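You operate a simulated robot arm through the tools that you are given. There is no shell and no other tool.

The job below is to be done with a simulated robot arm. You get a single attempt, and the scene is never put back.

## Task
Shut the breaker cabinet door, lock the yellow key back in the release lock and switch the earth off.

The check looks at the end state, three seconds after you hand in, the way a careful person would. Anything else that was tipped, shoved, dropped, spilled or broken makes it a failure.

## Robot
A 7-joint arm with a two-finger parallel gripper, fixed in place. Base frame: the origin is on the floor under the middle of its stand, x ahead of it, y to its left, z up. Lengths are in m, angles in rad, forces in N, time in s.
It reaches about 1.479 m from its shoulder. Its first joint turns from -2.897 to 2.897 rad. Payload 4.4 kg.
The tool frame sits at the grasp point between the pads (the TCP): z along the fingers, y along the line on which they close. The tips reach 0.023 m beyond it. Largest opening 0.094 m; finger width 0.038, thickness 0.01; the body of the gripper, 0.054 by 0.096 m, starts 0.039 m behind the TCP.
Orientation is that of the tool frame in the base frame, as a unit quaternion [w, x, y, z]. With the fingers straight down and closing along the base's y, the tool's x points along the base's -x, its y along +y and its z along -z.

## Interface
- The arm moves only by the tool jog_arm. Its arguments are lists of equal length, an entry for each row: "delta_pos": the shift along the tool's x, y, z in m, a list of three; "angular": the turn, a rotation vector about the tool's x, y, z in rad, a list of three; "gripper": the opening in per cent of the stroke, from 0 (shut) to 100 (fully open). In form: {"delta_pos": [[dx, dy, dz], ...], "angular": [[wx, wy, wz], ...], "gripper": [gripper, ...]}. A call has 1 to 20 rows; each row is the pose to reach, as a shift and turn from the pose commanded when the call began, along the tool's axes at that moment. A row lasts 0.2 s, in which the tool goes at most 0.05 m and 0.15 rad; a call with a longer step from one row to the next is refused whole, and so is a gripper value outside its range. Where a pose cannot be reached the arm comes as near as it can. A force on the tool above 90 N (or 10 N above the force at the start of the call, whichever is more), or a blocked arm, ends the call early, and 0.2 s more pass. The fingers move at their own pace (about 0.072 m/s each) and stop on an object; they squeeze with about 44 N. The grip force told is the motor's: it shows also when the fingers shut on nothing. Time passes only in rows, and 0.2 s behind the last, so rows that repeat a pose let the fingers close. It gives the time, the measured TCP pose, the force on the tool (base axes), the opening and the grip force at its end, in the units of the frame above (readings bear some noise), with the torque about the TCP (base axes, N m) and any sound that the robot's microphone picked up.
- Cameras (640 x 400 px; columns grow to the right, rows downward): "scene" is fixed at [0.0502, -0.5001, 1.7501]; the picture's right is [0.50, -0.87, 0.00], its down [-0.29, -0.17, -0.94] and it looks along [0.82, 0.47, -0.34] (base axes); focal length 312 px, centre (320, 200). "wrist" rides on the gripper at [0.086, 0.016, -0.074] in the tool frame; the picture's right is [-0.18, 0.98, 0.00], its down [-0.58, -0.11, -0.81] and it looks along [-0.79, -0.15, 0.59] (tool axes); focal length 243 px, centre (320, 200). There is no depth. A picture from a camera that has moved, and an enlarged one, comes with that camera's place and axes in the base frame and with its lens.
- snapshot(camera): a new picture of that camera. No time passes.
- zoom(camera, box): a new picture of the part [left, top, right, bottom] of that camera's present view, enlarged. No time passes.
- job_done(): hands the job in; it is judged then, once.

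Places have to be worked out from the pictures, the camera data and where the tool is seen. Open the gripper and draw the arm clear of the work before you hand the job in, unless the task says otherwise.

The tools are called after "Request:" as name(argument=value, ...) on one line, values as JSON. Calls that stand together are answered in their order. jog_arm: Moves the arm, as the interface text tells. Its arguments: {"type":"object","properties":{"delta_pos":{"type":"array","items":{"type":"array","items":{"type":"number"}}},"angular":{"type":"array","items":{"type":"array","items":{"type":"number"}}},"gripper":{"type":"array","items":{"type":"number"}}},"required":["delta_pos","angular","gripper"]} The other tools are called the same way: snapshot (camera) takes a picture; zoom (camera, box) takes an enlarged picture of a part of a camera's view; job_done () hands the job in.

At the start:

```text
time: 0.0
tool_pos: [0.6952, -0.2242, 1.5828]
tool_rot: [0.001, 0.0, 1.0, -0.001]
ft_force: [-0.4, 0.4, 0.5]
moment: [0.03, 0.0, 0.01]
opening: 0.0939
finger_force: 0.0
```

scene: 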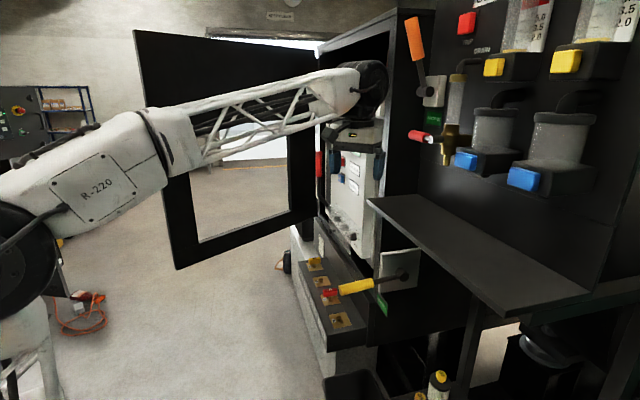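
wrist: 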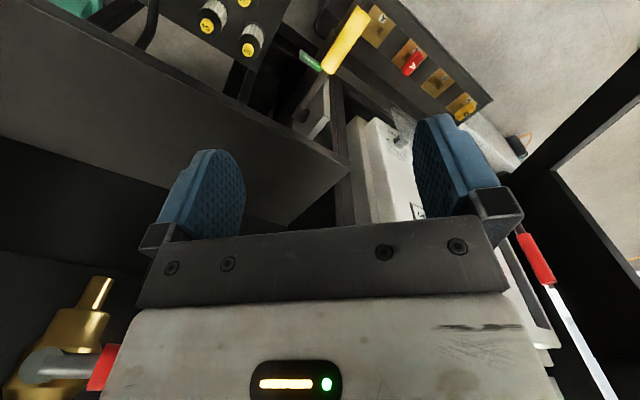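

I'll start by looking closely at the scene: the cabinet, lock panel, keys and levers.

Request:
zoom(camera="scene", box=[270, 220, 430, 340])

Request:
zoom(camera="scene", box=[380, 0, 500, 180])

Request:
zoom(camera="scene", box=[130, 10, 430, 280])

Request:
zoom(camera="scene", box=[320, 340, 500, 400])

Request:
zoom(camera="wrist", box=[280, 0, 540, 170])

```text
3.33 times, centred on (350, 280) of scene
camera zoom: at [0.0502, -0.5001, 1.7501], right [0.5, -0.87, 0.0], down [-0.29, -0.17, -0.94], along [0.82, 0.47, -0.34], focal length 1041 px, centre (220, -67)
```

zoom: 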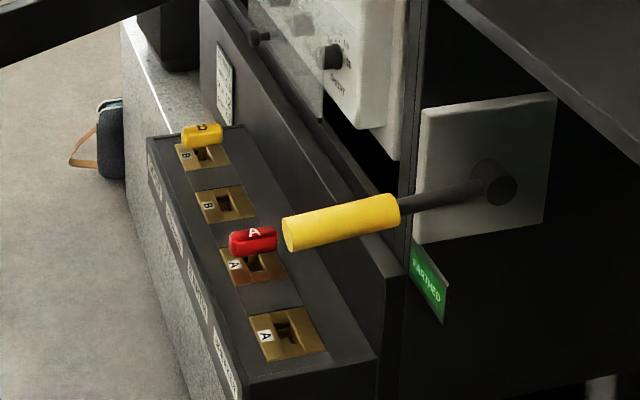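

```text
2.22 times, centred on (440, 90) of scene
camera zoom: at [0.0502, -0.5001, 1.7501], right [0.5, -0.87, 0.0], down [-0.29, -0.17, -0.94], along [0.82, 0.47, -0.34], focal length 694 px, centre (53, 444)
```

zoom: 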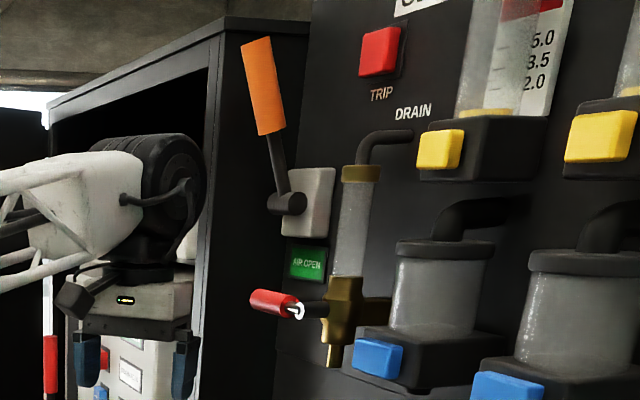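

```text
1.48 times, centred on (280, 145) of scene
camera zoom: at [0.0502, -0.5001, 1.7501], right [0.5, -0.87, 0.0], down [-0.29, -0.17, -0.94], along [0.82, 0.47, -0.34], focal length 462 px, centre (379, 282)
```

zoom: 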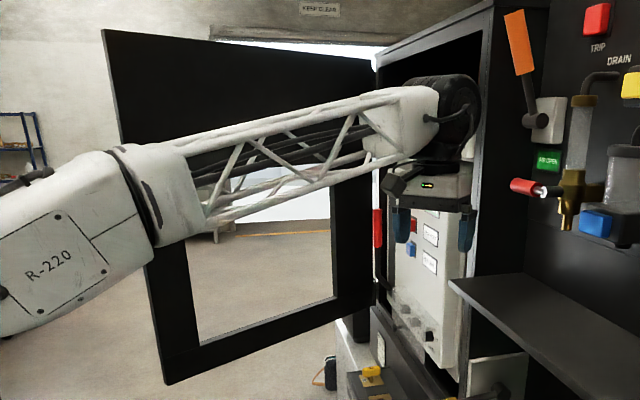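

```text
3.56 times, centred on (410, 370) of scene
camera zoom: at [0.0502, -0.5001, 1.7501], right [0.5, -0.87, 0.0], down [-0.29, -0.17, -0.94], along [0.82, 0.47, -0.34], focal length 1110 px, centre (0, -404)
```

zoom: 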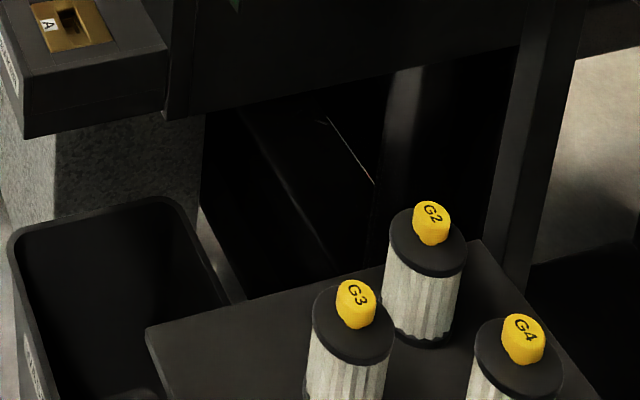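

```text
2.35 times, centred on (410, 85) of wrist
camera zoom: at [0.6076, -0.209, 1.6571], right [0.18, 0.98, 0.0], down [0.58, -0.11, 0.81], along [0.79, -0.15, -0.59], focal length 571 px, centre (108, 471)
```

zoom: 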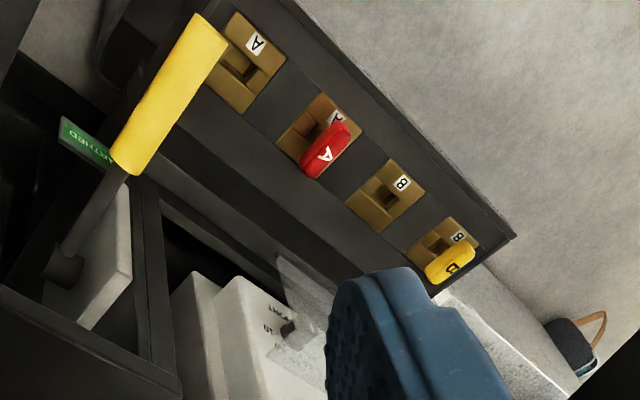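

Now I need the lock labels, which are on the front edge of the lock box.

Request:
zoom(camera="scene", box=[295, 245, 345, 300])

Request:
zoom(camera="scene", box=[310, 280, 370, 345])

Request:
zoom(camera="scene", box=[310, 220, 345, 260])

Request:
zoom(camera="wrist", box=[360, 0, 500, 130])

Request:
zoom(camera="scene", box=[360, 240, 430, 320])

Request:
zoom(camera="scene", box=[400, 70, 460, 150])

```text
7.27 times, centred on (320, 272) of scene
camera zoom: at [0.0502, -0.5001, 1.7501], right [0.5, -0.87, 0.0], down [-0.29, -0.17, -0.94], along [0.82, 0.47, -0.34], focal length 2270 px, centre (320, -327)
```

zoom: 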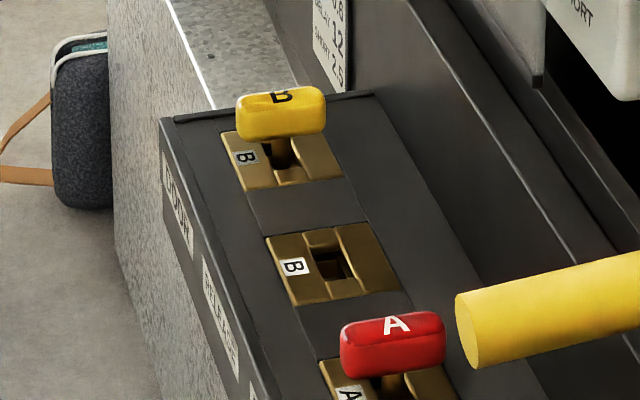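

```text
6.15 times, centred on (340, 312) of scene
camera zoom: at [0.0502, -0.5001, 1.7501], right [0.5, -0.87, 0.0], down [-0.29, -0.17, -0.94], along [0.82, 0.47, -0.34], focal length 1921 px, centre (197, -492)
```

zoom: 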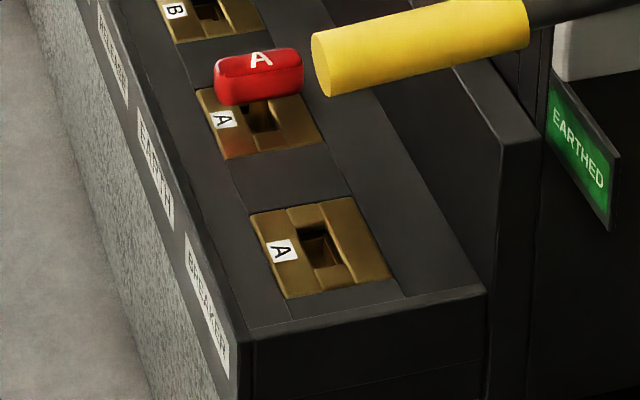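

```text
10.00 times, centred on (328, 240) of scene
camera zoom: at [0.0502, -0.5001, 1.7501], right [0.5, -0.87, 0.0], down [-0.29, -0.17, -0.94], along [0.82, 0.47, -0.34], focal length 3122 px, centre (245, -200)
```

zoom: 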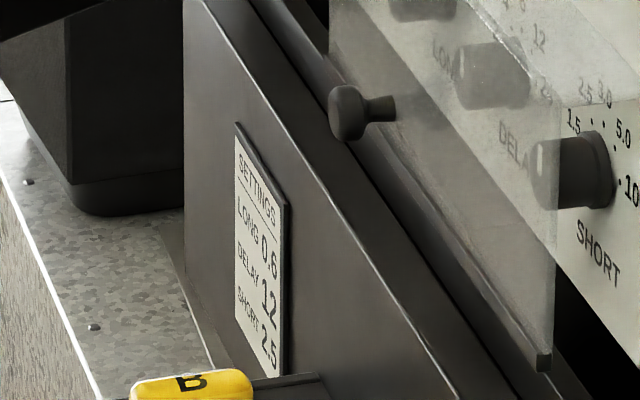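

```text
3.08 times, centred on (430, 65) of wrist
camera zoom: at [0.6076, -0.209, 1.6571], right [0.18, 0.98, 0.0], down [0.58, -0.11, 0.81], along [0.79, -0.15, -0.59], focal length 746 px, centre (-18, 615)
```

zoom: 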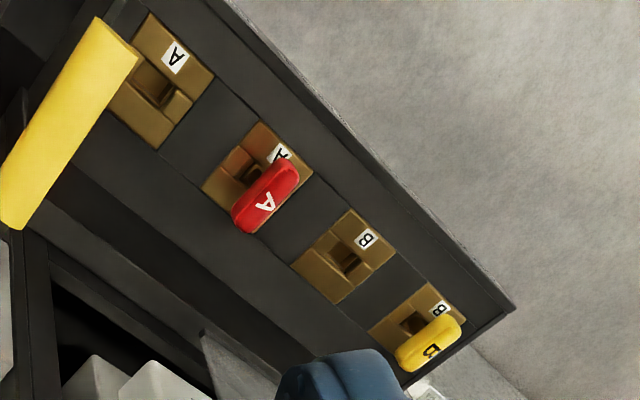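

```text
5.00 times, centred on (395, 280) of scene
camera zoom: at [0.0502, -0.5001, 1.7501], right [0.5, -0.87, 0.0], down [-0.29, -0.17, -0.94], along [0.82, 0.47, -0.34], focal length 1561 px, centre (-55, -200)
```

zoom: 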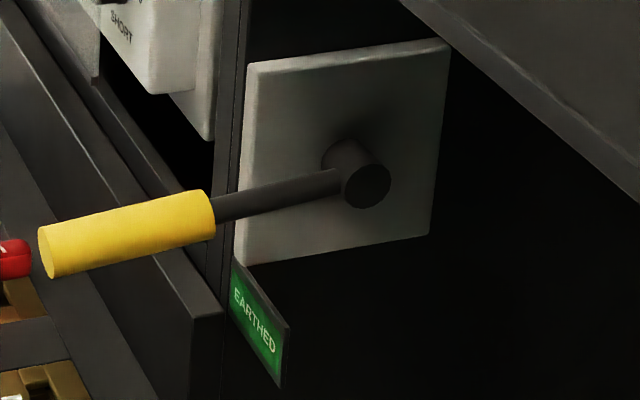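

```text
5.00 times, centred on (430, 110) of scene
camera zoom: at [0.0502, -0.5001, 1.7501], right [0.5, -0.87, 0.0], down [-0.29, -0.17, -0.94], along [0.82, 0.47, -0.34], focal length 1561 px, centre (-230, 650)
```

zoom: 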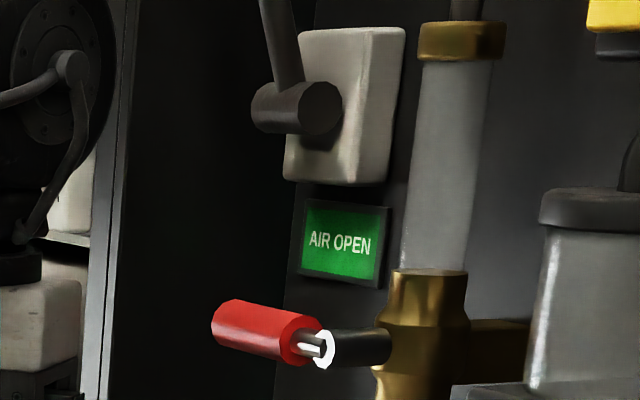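

The locks from near to far read BREAKER (A, empty), EARTH (A, red key), RELEASE (B, empty) and DOOR (B, yellow key). I'll zoom further on the keyholes and on the red/silver thing by the door.

Request:
zoom(camera="wrist", box=[420, 55, 490, 125])

Request:
zoom(camera="wrist", box=[360, 0, 430, 70])

Request:
zoom(camera="wrist", box=[480, 120, 640, 400])

Request:
zoom(camera="scene", box=[295, 100, 385, 260])

Request:
zoom(camera="scene", box=[300, 0, 420, 100])

```text
5.71 times, centred on (455, 90) of wrist
camera zoom: at [0.6076, -0.209, 1.6571], right [0.18, 0.98, 0.0], down [0.58, -0.11, 0.81], along [0.79, -0.15, -0.59], focal length 1386 px, centre (-451, 829)
```

zoom: 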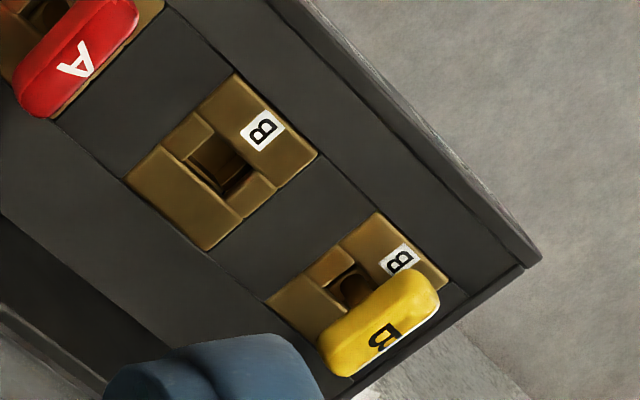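

```text
5.71 times, centred on (395, 35) of wrist
camera zoom: at [0.6076, -0.209, 1.6571], right [0.18, 0.98, 0.0], down [0.58, -0.11, 0.81], along [0.79, -0.15, -0.59], focal length 1386 px, centre (-109, 1143)
```

zoom: 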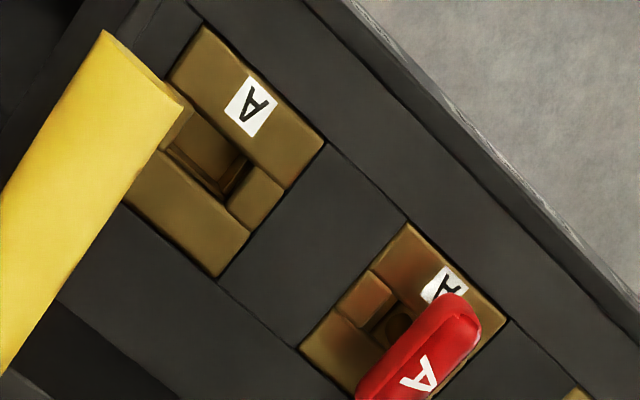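

```text
1.43 times, centred on (560, 260) of wrist
camera zoom: at [0.6076, -0.209, 1.6571], right [0.18, 0.98, 0.0], down [0.58, -0.11, 0.81], along [0.79, -0.15, -0.59], focal length 347 px, centre (-23, 114)
```

zoom: 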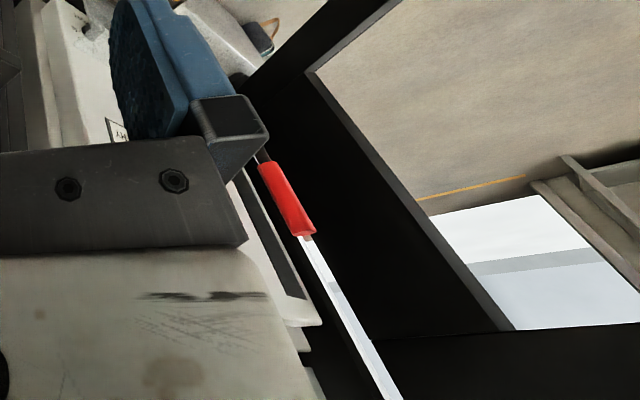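

```text
2.50 times, centred on (340, 180) of scene
camera zoom: at [0.0502, -0.5001, 1.7501], right [0.5, -0.87, 0.0], down [-0.29, -0.17, -0.94], along [0.82, 0.47, -0.34], focal length 780 px, centre (270, 250)
```

zoom: 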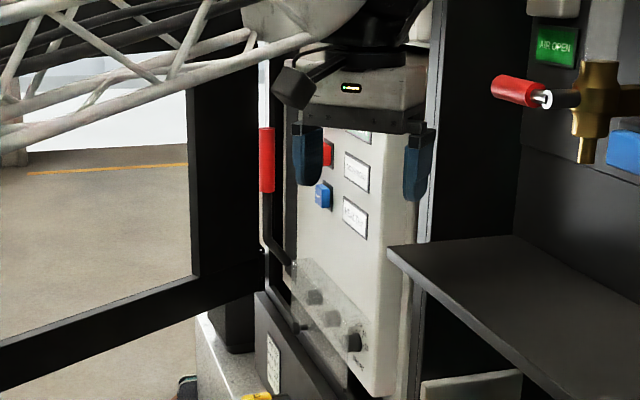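

```text
4.00 times, centred on (360, 50) of scene
camera zoom: at [0.0502, -0.5001, 1.7501], right [0.5, -0.87, 0.0], down [-0.29, -0.17, -0.94], along [0.82, 0.47, -0.34], focal length 1249 px, centre (160, 800)
```

zoom: 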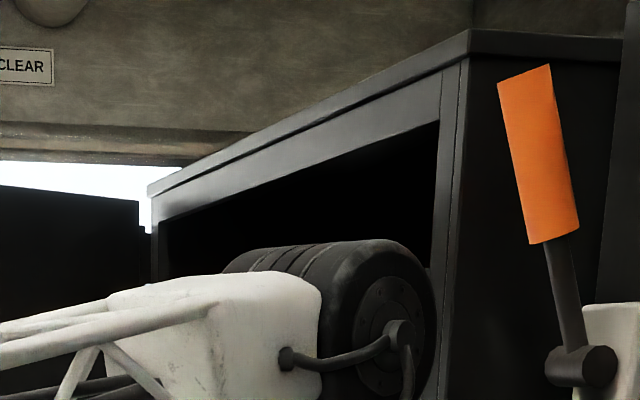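

Reading the rays, the yellow key is at about (1.11, 0.14, 1.01) and the red key at about (0.94, -0.03, 1.01), so the row runs at 45°. The door's free edge is near (0.57, 0.33). I'll back the arm away from the cabinet (base -x) with the fingers shut, then look again.

Request:
jog_arm(delta_pos=[[0.04, 0, 0], [0.08, 0, 0], [0.12, 0, 0], [0.16, 0, 0], [0.2, 0, 0], [0.24, 0, 0], [0.28, 0, 0]], angular=[[0, 0, 0], [0, 0, 0], [0, 0, 0], [0, 0, 0], [0, 0, 0], [0, 0, 0], [0, 0, 0]], gripper=[0, 0, 0, 0, 0, 0, 0])

Request:
snapshot(camera="wrist")

Request:
snapshot(camera="scene")

```text
time: 1.6
tool_pos: [0.4135, -0.2249, 1.579]
tool_rot: [-0.003, 0.0, 1.0, 0.001]
ft_force: [-0.5, -0.7, -0.5]
moment: [0.0, 0.01, 0.02]
opening: 0.0
finger_force: 42.7
```

```text
taken
camera wrist: at [0.327, -0.2095, 1.6531], right [0.18, 0.98, 0.0], down [0.58, -0.11, 0.8], along [0.79, -0.15, -0.59], focal length 243 px, centre (320, 200)
```

wrist: 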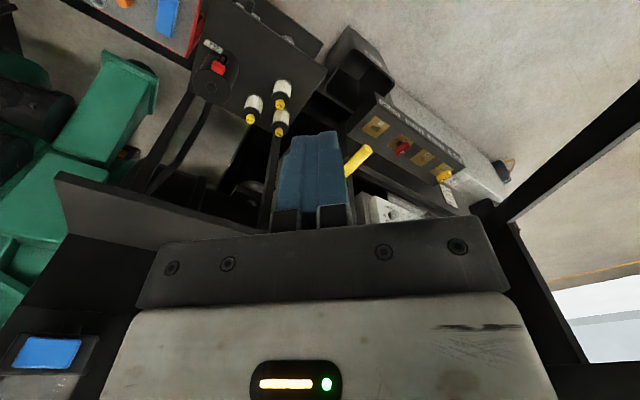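

```text
taken
```

scene: 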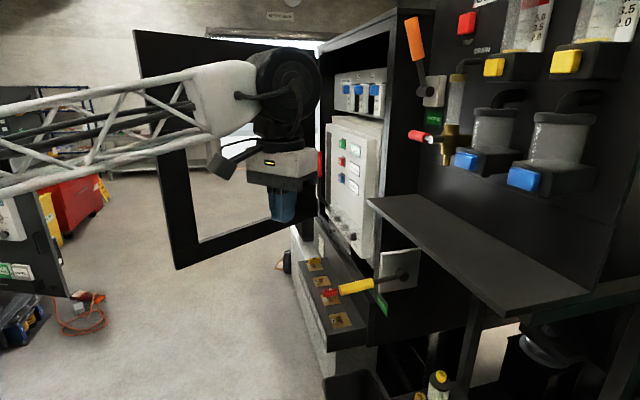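

The breaker and cabinet opening are now visible. I'll zoom to get the geometry of the door hinge, jambs and sill.

Request:
zoom(camera="scene", box=[290, 0, 450, 130])

Request:
zoom(camera="scene", box=[285, 130, 445, 260])

Request:
zoom(camera="scene", box=[120, 20, 330, 290])

Request:
zoom(camera="wrist", box=[330, 80, 520, 230])

Request:
zoom(camera="wrist", box=[440, 80, 640, 400])

```text
3.08 times, centred on (370, 65) of scene
camera zoom: at [0.0502, -0.5001, 1.7501], right [0.5, -0.87, 0.0], down [-0.29, -0.17, -0.94], along [0.82, 0.47, -0.34], focal length 960 px, centre (166, 615)
```

zoom: 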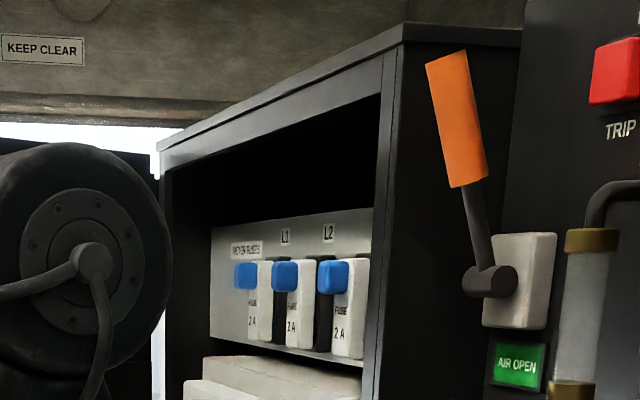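

```text
3.08 times, centred on (365, 195) of scene
camera zoom: at [0.0502, -0.5001, 1.7501], right [0.5, -0.87, 0.0], down [-0.29, -0.17, -0.94], along [0.82, 0.47, -0.34], focal length 960 px, centre (182, 215)
```

zoom: 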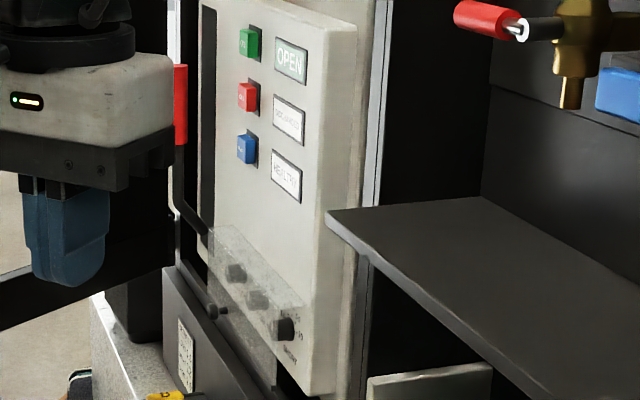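

```text
1.48 times, centred on (225, 155) of scene
camera zoom: at [0.0502, -0.5001, 1.7501], right [0.5, -0.87, 0.0], down [-0.29, -0.17, -0.94], along [0.82, 0.47, -0.34], focal length 462 px, centre (461, 267)
```

zoom: 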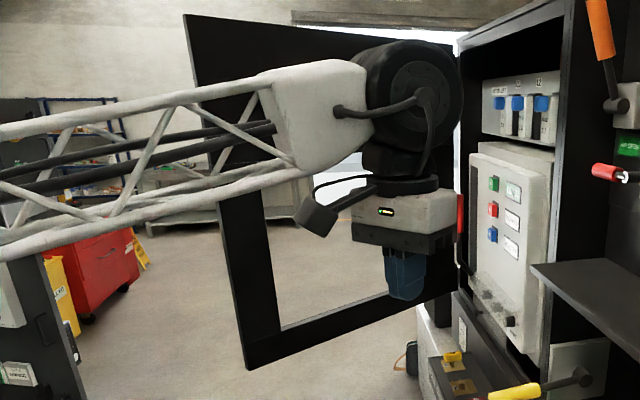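

```text
2.67 times, centred on (425, 155) of wrist
camera zoom: at [0.327, -0.2095, 1.6531], right [0.18, 0.98, 0.0], down [0.58, -0.11, 0.8], along [0.79, -0.15, -0.59], focal length 647 px, centre (40, 320)
```

zoom: 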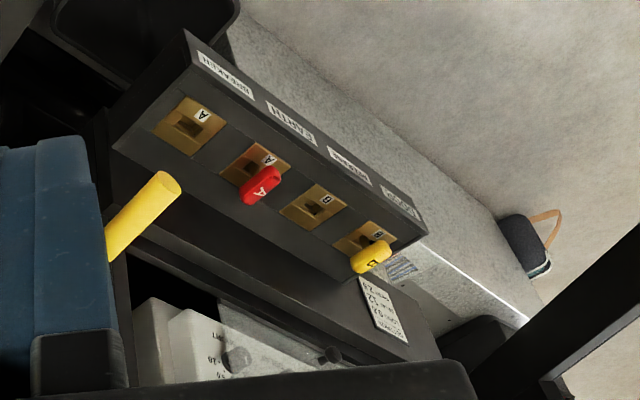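

```text
1.25 times, centred on (540, 240) of wrist
camera zoom: at [0.327, -0.2095, 1.6531], right [0.18, 0.98, 0.0], down [0.58, -0.11, 0.8], along [0.79, -0.15, -0.59], focal length 303 px, centre (45, 150)
```

zoom: 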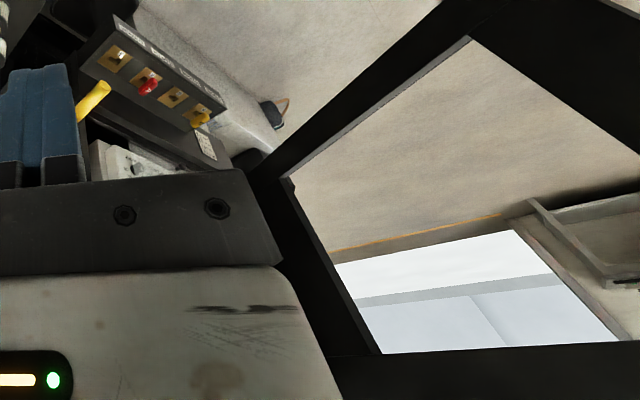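

From the two views, the door hinge is near (1.45, 0.34) and the free edge near (0.71, 0.55). The door spans about z 1.06–1.92 and closes toward roughly (0.91, -0.20). Before swinging the arm left around the free edge, I'll yaw the wrist to check what stands on that side.

Request:
jog_arm(delta_pos=[[0.01, 0, 0], [0.02, 0, 0], [0.03, 0, 0], [0.04, 0, 0], [0.05, 0, 0], [0.05, 0, 0], [0.05, 0, 0], [0.05, 0, 0], [0.05, 0, 0], [0.05, 0, 0], [0.05, 0, 0]], angular=[[0, 0, -0.14], [0, 0, -0.28], [0, 0, -0.42], [0, 0, -0.56], [0, 0, -0.7], [0, 0, -0.84], [0, 0, -0.98], [0, 0, -1.12], [0, 0, -1.26], [0, 0, -1.4], [0, 0, -1.54]], gripper=[0, 0, 0, 0, 0, 0, 0, 0, 0, 0, 0])

Request:
snapshot(camera="wrist")

Request:
snapshot(camera="scene")

```text
time: 4.0
tool_pos: [0.3619, -0.2254, 1.5835]
tool_rot: [0.0, -0.697, 0.717, 0.0]
ft_force: [0.1, -0.5, 0.3]
moment: [0.04, 0.0, -0.03]
opening: 0.0003
finger_force: 42.4
```

```text
taken
camera wrist: at [0.3449, -0.3111, 1.6574], right [-0.98, 0.21, 0.0], down [0.12, 0.58, 0.81], along [0.17, 0.79, -0.59], focal length 243 px, centre (320, 200)
```

wrist: 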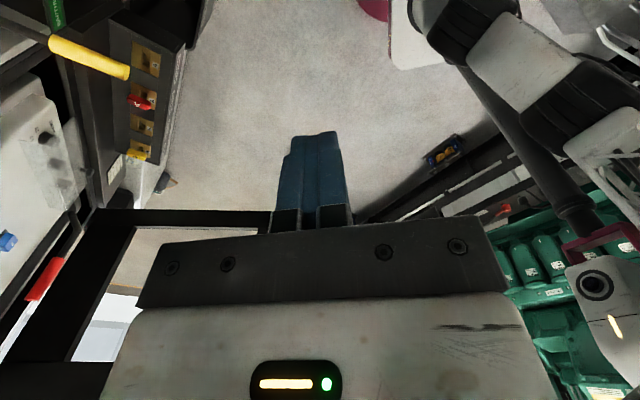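

```text
taken
```

scene: 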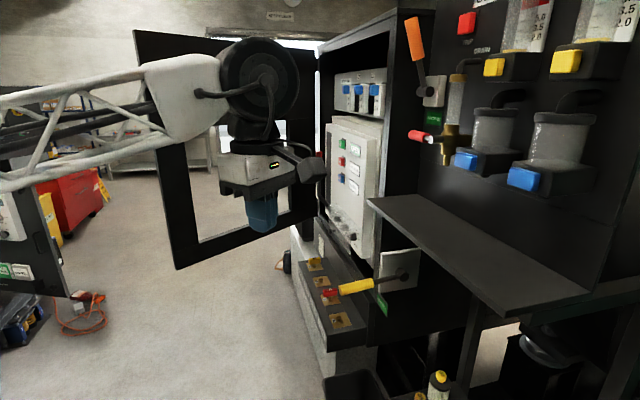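

There's a dark panel and shelf on the robot's left side. I'll zoom on it in both views to see how near it is.

Request:
zoom(camera="scene", box=[0, 60, 140, 360])

Request:
zoom(camera="wrist", box=[340, 80, 640, 400])

Request:
zoom(camera="wrist", box=[0, 0, 200, 200])

```text
1.33 times, centred on (70, 210) of scene
camera zoom: at [0.0502, -0.5001, 1.7501], right [0.5, -0.87, 0.0], down [-0.29, -0.17, -0.94], along [0.82, 0.47, -0.34], focal length 416 px, centre (653, 187)
```

zoom: 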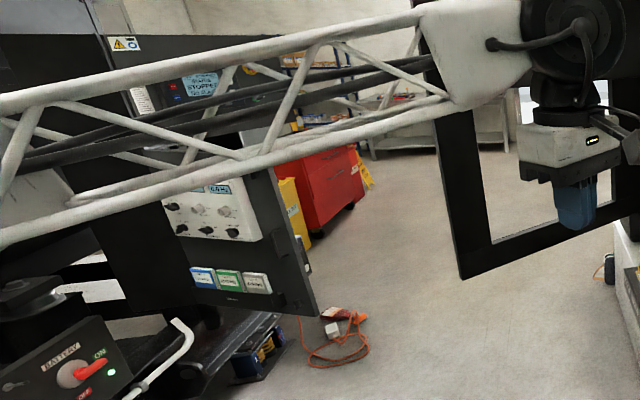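

```text
1.25 times, centred on (490, 240) of wrist
camera zoom: at [0.3449, -0.3111, 1.6574], right [-0.98, 0.21, 0.0], down [0.12, 0.58, 0.81], along [0.17, 0.79, -0.59], focal length 303 px, centre (108, 150)
```

zoom: 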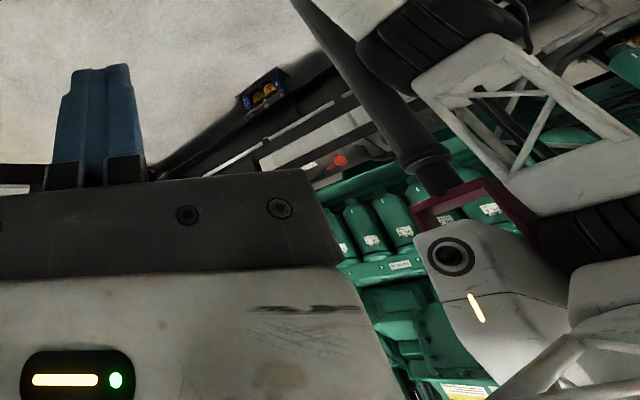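

```text
2.00 times, centred on (100, 100) of wrist
camera zoom: at [0.3449, -0.3111, 1.6574], right [-0.98, 0.21, 0.0], down [0.12, 0.58, 0.81], along [0.17, 0.79, -0.59], focal length 485 px, centre (760, 400)
```

zoom: 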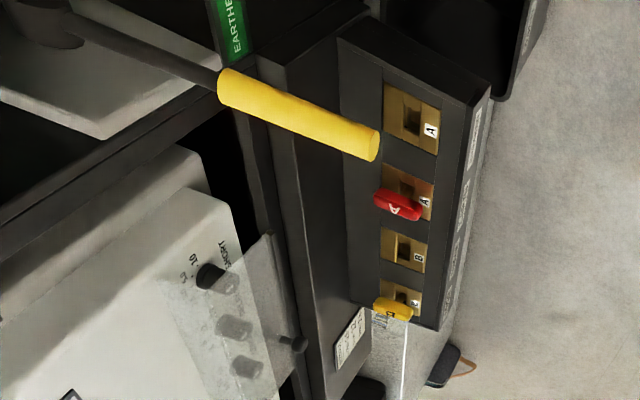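

I'll shift the arm left (+y) while retracted at x≈0.36, well clear of the door's free edge, and look again to range the left-hand panel.

Request:
jog_arm(delta_pos=[[-0.04, 0, 0], [-0.08, 0, 0], [-0.12, 0, 0], [-0.16, 0, 0], [-0.2, 0, 0], [-0.24, 0, 0], [-0.28, 0, 0], [-0.32, 0, 0]], angular=[[0, 0, 0], [0, 0, 0], [0, 0, 0], [0, 0, 0], [0, 0, 0], [0, 0, 0], [0, 0, 0], [0, 0, 0]], gripper=[0, 0, 0, 0, 0, 0, 0, 0])

Request:
snapshot(camera="wrist")

Request:
snapshot(camera="scene")

```text
time: 5.8
tool_pos: [0.3734, 0.097, 1.5829]
tool_rot: [0.0, -0.696, 0.718, 0.0]
ft_force: [0.3, 0.7, -0.6]
moment: [0.01, 0.02, 0.02]
opening: 0.0
finger_force: 42.3
```

```text
taken
camera wrist: at [0.3536, 0.0091, 1.6566], right [-0.98, 0.21, 0.0], down [0.13, 0.58, 0.81], along [0.17, 0.79, -0.59], focal length 243 px, centre (320, 200)
```

wrist: 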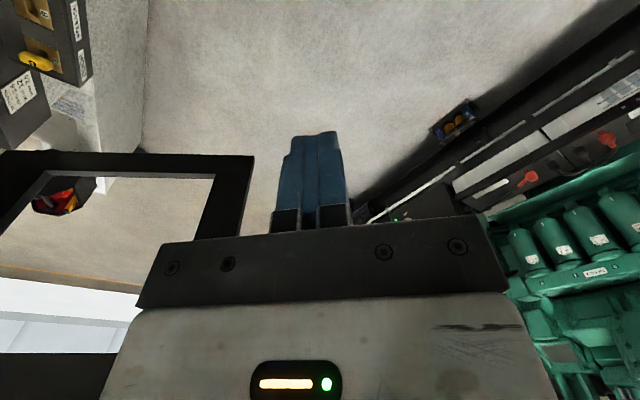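

```text
taken
```

scene: 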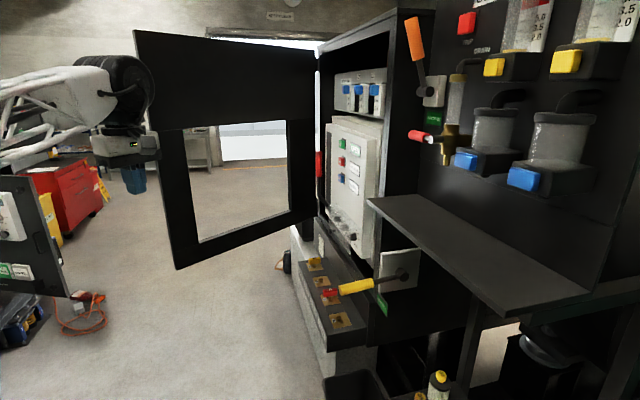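

A genset stands on the left with a dark control panel whose nearest corner may be around (0.4, 0.7). I'll yaw the wrist back by about 45° so that corner isn't hidden behind the gripper.

Request:
jog_arm(delta_pos=[[0, 0, 0], [0, 0, 0], [0, 0, 0], [0, 0, 0], [0, 0, 0], [0, 0, 0]], angular=[[0, 0, 0.14], [0, 0, 0.28], [0, 0, 0.42], [0, 0, 0.56], [0, 0, 0.7], [0, 0, 0.84]], gripper=[0, 0, 0, 0, 0, 0])

Request:
snapshot(camera="wrist")

Request:
snapshot(camera="scene")

```text
time: 7.2
tool_pos: [0.3737, 0.0958, 1.5821]
tool_rot: [0.0, -0.342, 0.94, -0.001]
ft_force: [-0.9, 0.0, -0.2]
moment: [-0.01, 0.0, -0.02]
opening: 0.0
finger_force: 41.9
```

```text
taken
camera wrist: at [0.297, 0.0513, 1.6567], right [-0.49, 0.87, 0.0], down [0.52, 0.29, 0.81], along [0.7, 0.4, -0.59], focal length 243 px, centre (320, 200)
```

wrist: 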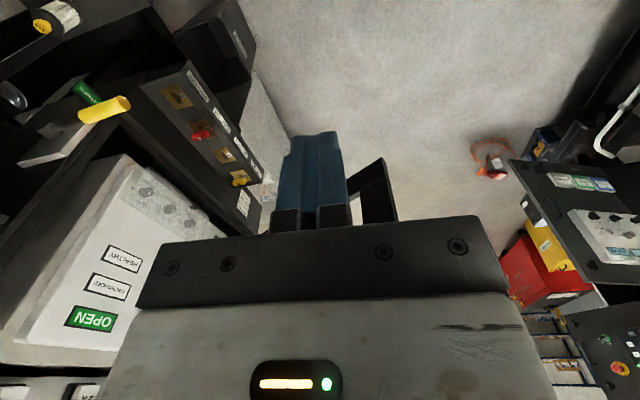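

```text
taken
```

scene: 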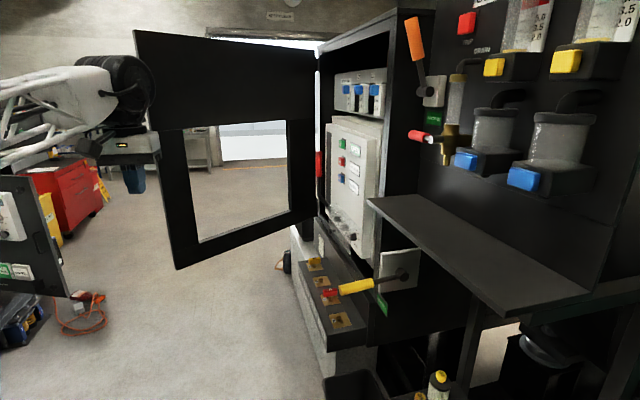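

The panel corner triangulates to about (0.65, 1.6, 0.57), so the left side is free. I'll refine the door corners with zooms in both views.

Request:
zoom(camera="scene", box=[160, 200, 260, 280])

Request:
zoom(camera="scene", box=[110, 10, 230, 110])

Request:
zoom(camera="scene", box=[270, 180, 340, 260])

Request:
zoom(camera="wrist", box=[240, 120, 440, 250])

Request:
zoom(camera="wrist", box=[0, 50, 300, 400])

```text
5.00 times, centred on (210, 240) of scene
camera zoom: at [0.0502, -0.5001, 1.7501], right [0.5, -0.87, 0.0], down [-0.29, -0.17, -0.94], along [0.82, 0.47, -0.34], focal length 1561 px, centre (870, 0)
```

zoom: 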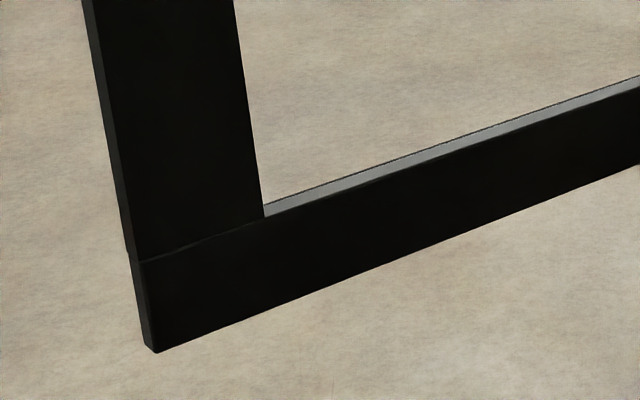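

```text
4.00 times, centred on (170, 60) of scene
camera zoom: at [0.0502, -0.5001, 1.7501], right [0.5, -0.87, 0.0], down [-0.29, -0.17, -0.94], along [0.82, 0.47, -0.34], focal length 1249 px, centre (920, 760)
```

zoom: 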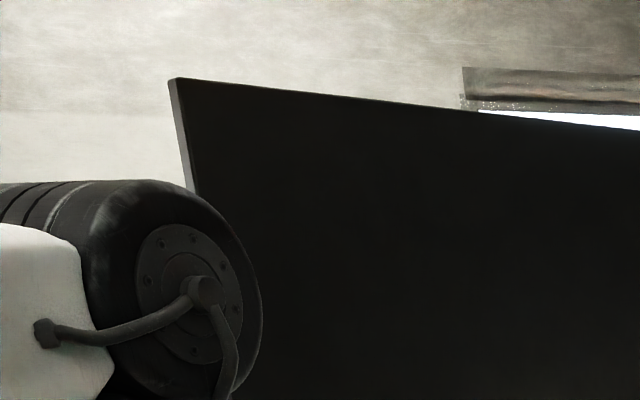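

```text
5.00 times, centred on (305, 220) of scene
camera zoom: at [0.0502, -0.5001, 1.7501], right [0.5, -0.87, 0.0], down [-0.29, -0.17, -0.94], along [0.82, 0.47, -0.34], focal length 1561 px, centre (395, 100)
```

zoom: 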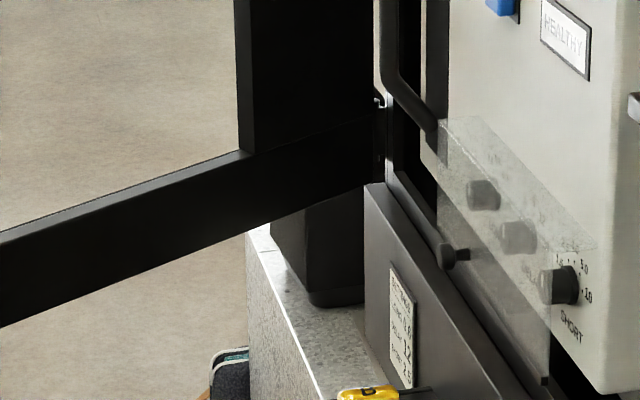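

```text
3.08 times, centred on (340, 185) of wrist
camera zoom: at [0.297, 0.0513, 1.6567], right [-0.49, 0.87, 0.0], down [0.52, 0.29, 0.81], along [0.7, 0.4, -0.59], focal length 746 px, centre (258, 246)
```

zoom: 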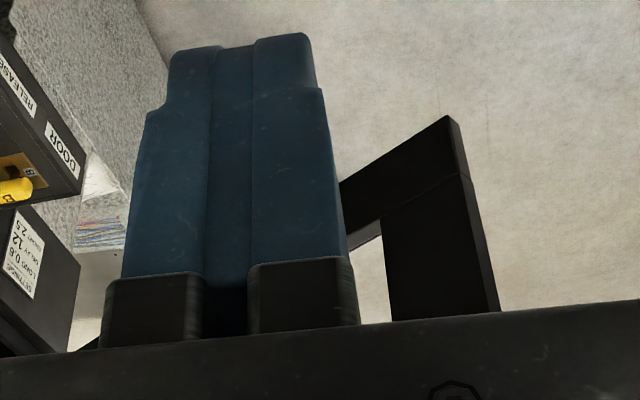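

```text
1.14 times, centred on (150, 225) of wrist
camera zoom: at [0.297, 0.0513, 1.6567], right [-0.49, 0.87, 0.0], down [0.52, 0.29, 0.81], along [0.7, 0.4, -0.59], focal length 277 px, centre (514, 171)
```

zoom: 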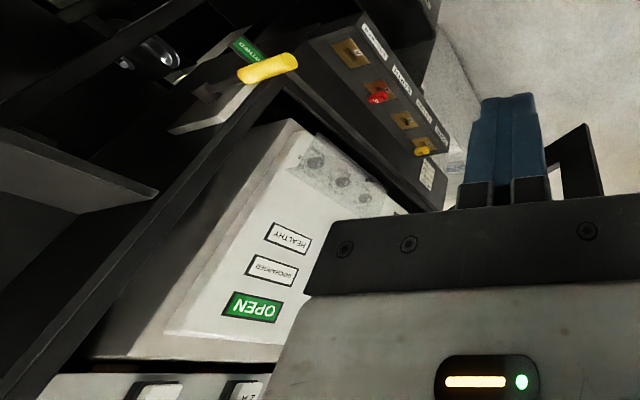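

The door is now well fixed: free edge (0.68, 0.50), hinge about (1.41, 0.31), width about 0.76, z 1.08–1.91, solid above z≈1.6. Closed, it lies in the plane x−y≈1.10. I'll go left to about (0.42, 0.50, 1.68), clear of the free edge.

Request:
jog_arm(delta_pos=[[-0.0295, 0.028, -0.01], [-0.059, 0.056, -0.02], [-0.0885, 0.084, -0.03], [-0.118, 0.112, -0.04], [-0.1475, 0.14, -0.05], [-0.177, 0.168, -0.06], [-0.2065, 0.196, -0.07], [-0.236, 0.224, -0.08], [-0.2655, 0.252, -0.09], [-0.295, 0.28, -0.098]], angular=[[0, 0, 0], [0, 0, 0], [0, 0, 0], [0, 0, 0], [0, 0, 0], [0, 0, 0], [0, 0, 0], [0, 0, 0], [0, 0, 0], [0, 0, 0]], gripper=[0, 0, 0, 0, 0, 0, 0, 0, 0, 0])

Request:
snapshot(camera="scene")

Request:
snapshot(camera="wrist")

```text
time: 9.4
tool_pos: [0.4176, 0.494, 1.6813]
tool_rot: [0.0, -0.342, 0.94, 0.001]
ft_force: [-0.5, 0.0, 0.8]
moment: [0.04, -0.06, -0.03]
opening: 0.0002
finger_force: 42.3
```

```text
taken
```

scene: 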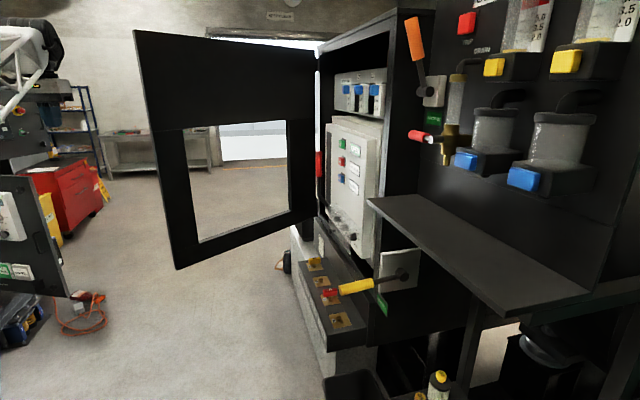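

```text
taken
camera wrist: at [0.3409, 0.4514, 1.7559], right [-0.49, 0.87, 0.0], down [0.51, 0.29, 0.81], along [0.7, 0.4, -0.59], focal length 243 px, centre (320, 200)
```

wrist: 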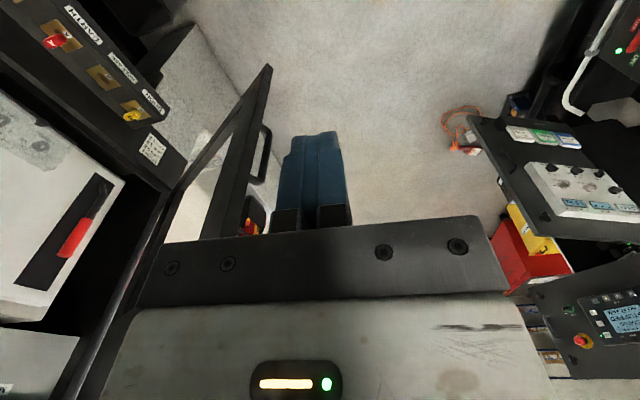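

The door has a D-handle on its outer face near the free edge. I'll zoom in on it.

Request:
zoom(camera="wrist", box=[160, 40, 360, 250])

```text
1.90 times, centred on (260, 145) of wrist
camera zoom: at [0.3409, 0.4514, 1.7559], right [-0.49, 0.87, 0.0], down [0.51, 0.29, 0.81], along [0.7, 0.4, -0.59], focal length 462 px, centre (434, 305)
```

zoom: 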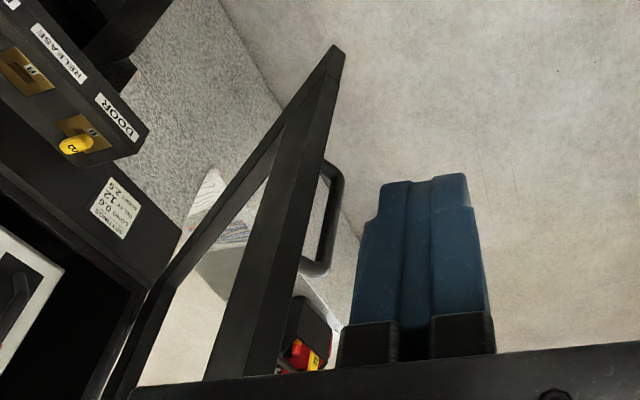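

The handle sits low on the door, so pushing at z≈1.68 on the solid upper panel clears it. I'll swing the tool to horizontal, pointing toward (0.64, -0.77), while moving out to about (0.60, 0.69).

Request:
jog_arm(delta_pos=[[-0.0222, 0.0031, 0], [-0.0444, 0.0062, 0], [-0.0666, 0.0094, 0], [-0.0888, 0.0125, 0], [-0.111, 0.0156, 0], [-0.1332, 0.0187, 0], [-0.1554, 0.0219, 0], [-0.1776, 0.025, 0], [-0.1998, 0.0281, 0], [-0.222, 0.0312, 0], [-0.2443, 0.0344, 0], [-0.2665, 0.0375, 0]], angular=[[0.1309, 0, 0], [0.2618, 0, 0], [0.3927, 0, 0], [0.5236, 0, 0], [0.6545, 0, 0], [0.7854, 0, 0], [0.9163, 0, 0], [1.0472, 0, 0], [1.1781, 0, 0], [1.309, 0, 0], [1.4399, 0, 0], [1.5708, 0, 0]], gripper=[0, 0, 0, 0, 0, 0, 0, 0, 0, 0, 0, 0])

Request:
snapshot(camera="scene")

Request:
snapshot(camera="wrist")

```text
time: 12.0
tool_pos: [0.6004, 0.6973, 1.6814]
tool_rot: [-0.242, 0.243, -0.664, 0.665]
ft_force: [-0.1, 0.0, 1.0]
moment: [0.02, 0.02, 0.04]
opening: 0.0003
finger_force: 42.3
out of reach, approached as far as the arm can: row 4, 5, 6, 7, 8
```

```text
taken
```

scene: 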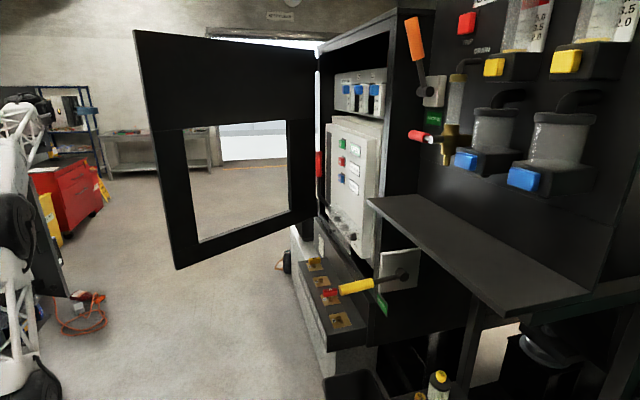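

```text
taken
camera wrist: at [0.4859, 0.6995, 1.6652], right [0.14, 0.12, -0.98], down [-0.07, 0.99, 0.11], along [0.99, 0.06, 0.15], focal length 243 px, centre (320, 200)
```

wrist: 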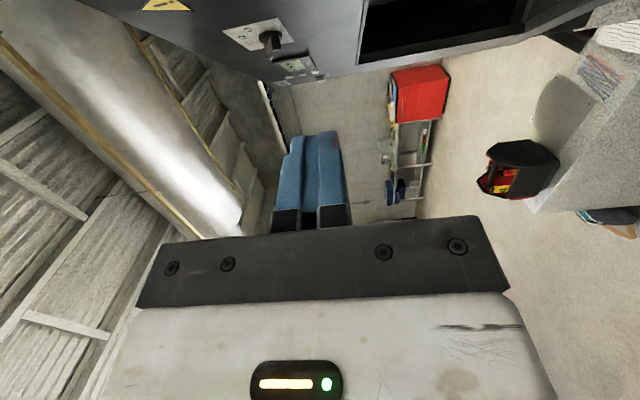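

The tool is now horizontal on the outer side of the door, and the door's outer face is at the top of the wrist image. I'll zoom in there to see the plate and knob on it.

Request:
zoom(camera="wrist", box=[80, 0, 400, 140])

Request:
zoom(camera="wrist", box=[340, 0, 640, 140])

```text
2.00 times, centred on (240, 70) of wrist
camera zoom: at [0.4859, 0.6995, 1.6652], right [0.14, 0.12, -0.98], down [-0.07, 0.99, 0.11], along [0.99, 0.06, 0.15], focal length 485 px, centre (480, 460)
```

zoom: 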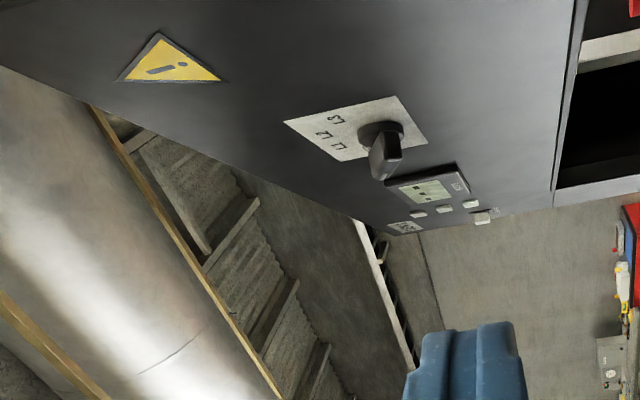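

```text
2.13 times, centred on (490, 70) of wrist
camera zoom: at [0.4859, 0.6995, 1.6652], right [0.14, 0.12, -0.98], down [-0.07, 0.99, 0.11], along [0.99, 0.06, 0.15], focal length 518 px, centre (-43, 477)
```

zoom: 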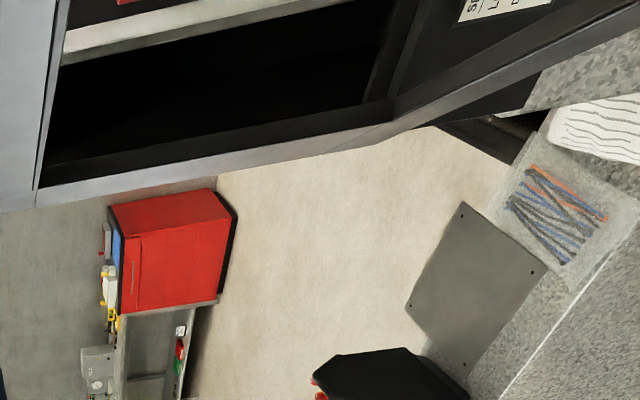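

On the door's outer upper panel there's a selector knob at about r≈0.59 m, z≈1.76, and a meter further in. I'll push on plain panel near the free edge (r≈0.70, z≈1.66). First I move to a pre-contact pose, tip about 6 cm off the face, with the tool yawed to face the door more squarely.

Request:
jog_arm(delta_pos=[[-0.0109, 0.0035, 0.0253], [-0.0218, 0.007, 0.0506], [-0.0327, 0.0105, 0.0759], [-0.0435, 0.014, 0.1012], [-0.0544, 0.0175, 0.1265], [-0.0653, 0.021, 0.1518]], angular=[[0, 0.087, 0], [0, 0.174, 0], [0, 0.261, 0], [0, 0.348, 0], [0, 0.435, 0], [0, 0.52, 0]], gripper=[0, 0, 0, 0, 0, 0])

Request:
snapshot(camera="scene")

Request:
snapshot(camera="wrist")

```text
time: 13.4
tool_pos: [0.7218, 0.6398, 1.6791]
tool_rot: [-0.137, 0.133, -0.686, 0.702]
ft_force: [-0.3, -0.4, 1.3]
moment: [0.08, 0.02, 0.01]
opening: 0.0001
finger_force: 42.5
out of reach, approached as far as the arm can: row 2, 3, 4, 5, 6
```

```text
taken
```

scene: 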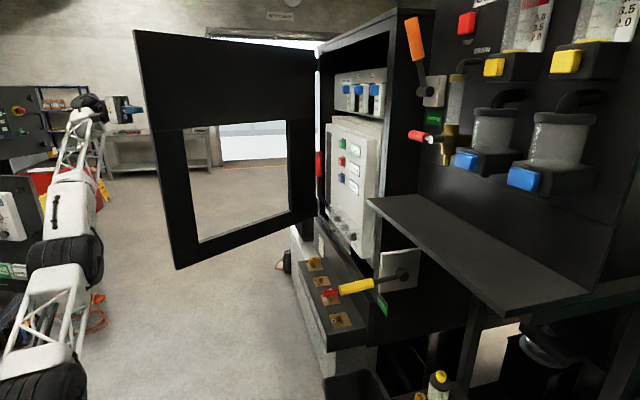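

```text
taken
camera wrist: at [0.6133, 0.6761, 1.6619], right [0.18, 0.05, -0.98], down [0.23, 0.97, 0.09], along [0.96, -0.25, 0.16], focal length 243 px, centre (320, 200)
```

wrist: 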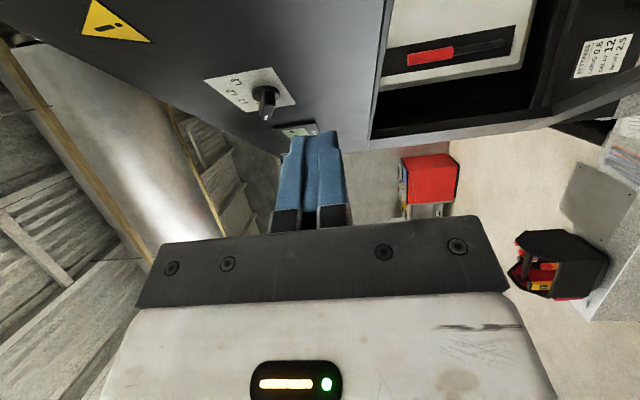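

The arm got near but not exactly to the commanded pose; yaw is -68° instead of -80°. I'll ask for a less extreme yaw (turn back 0.26 rad), which should be reachable, and see where it settles.

Request:
jog_arm(delta_pos=[[0, 0, 0], [0, 0, 0], [0, 0, 0]], angular=[[0, -0.13, 0], [0, -0.26, 0], [0, -0.26, 0]], gripper=[0, 0, 0])

Request:
snapshot(camera="wrist")

```text
time: 14.2
tool_pos: [0.7215, 0.6407, 1.6805]
tool_rot: [-0.227, 0.225, -0.663, 0.677]
ft_force: [0.3, 0.3, 0.6]
moment: [-0.01, 0.04, 0.02]
opening: 0.0002
finger_force: 42.1
```

```text
taken
camera wrist: at [0.6077, 0.6471, 1.6627], right [0.15, 0.09, -0.98], down [-0.02, 1.0, 0.09], along [0.99, 0.01, 0.16], focal length 243 px, centre (320, 200)
```

wrist: 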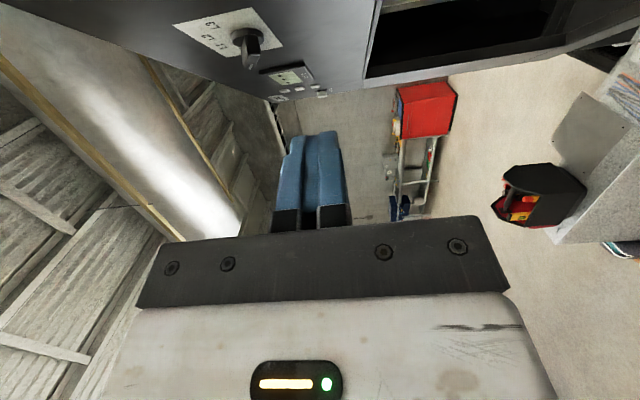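

Commands resume from the pose actually reached, so the TCP is at (0.722, 0.641, 1.68) with yaw about -53°. I'll approach the door's outer face and begin pushing along its arc, then check.

Request:
jog_arm(delta_pos=[[0.0136, 0.005, 0.0211], [0.0271, 0.01, 0.0422], [0.0415, 0.015, 0.0627], [0.0554, 0.02, 0.0835], [0.0713, 0.02, 0.0965], [0.0872, 0.02, 0.1096], [0.103, 0.02, 0.1228], [0.1187, 0.02, 0.1359]], angular=[[0, 0, 0], [0, 0, 0], [0, 0, 0], [0, 0, 0], [0, 0, 0], [0, 0, 0], [0, 0, 0], [0, 0, 0]], gripper=[0, 0, 0, 0, 0, 0, 0, 0])

Request:
snapshot(camera="scene")

Request:
snapshot(camera="wrist")

```text
time: 16.0
tool_pos: [0.7097, 0.4602, 1.6635]
tool_rot: [-0.225, 0.225, -0.663, 0.678]
ft_force: [-0.1, -0.2, -0.3]
moment: [-0.03, -0.02, 0.0]
opening: 0.0
finger_force: 42.6
```

```text
taken
```

scene: 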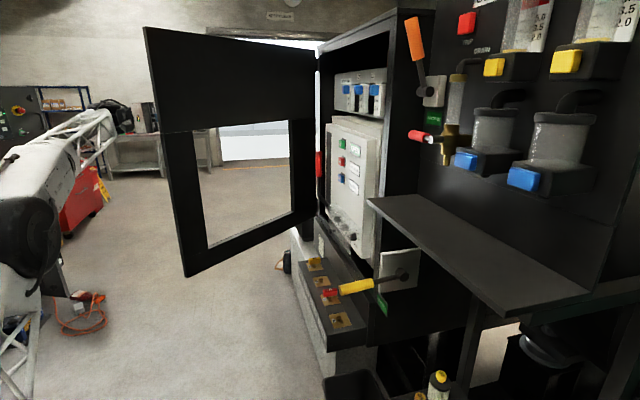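

```text
taken
camera wrist: at [0.5967, 0.4666, 1.6464], right [0.15, 0.09, -0.98], down [-0.02, 1.0, 0.09], along [0.99, 0.01, 0.16], focal length 243 px, centre (320, 200)
```

wrist: 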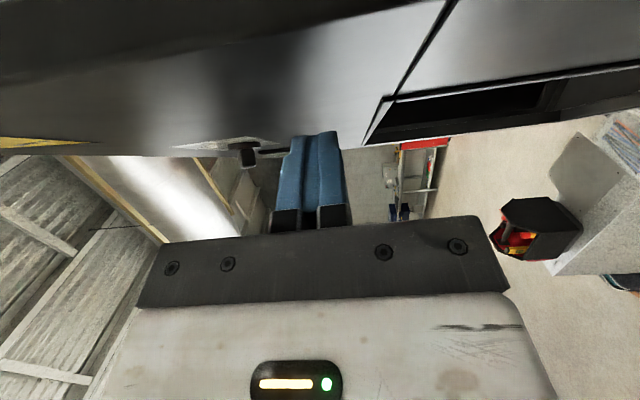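

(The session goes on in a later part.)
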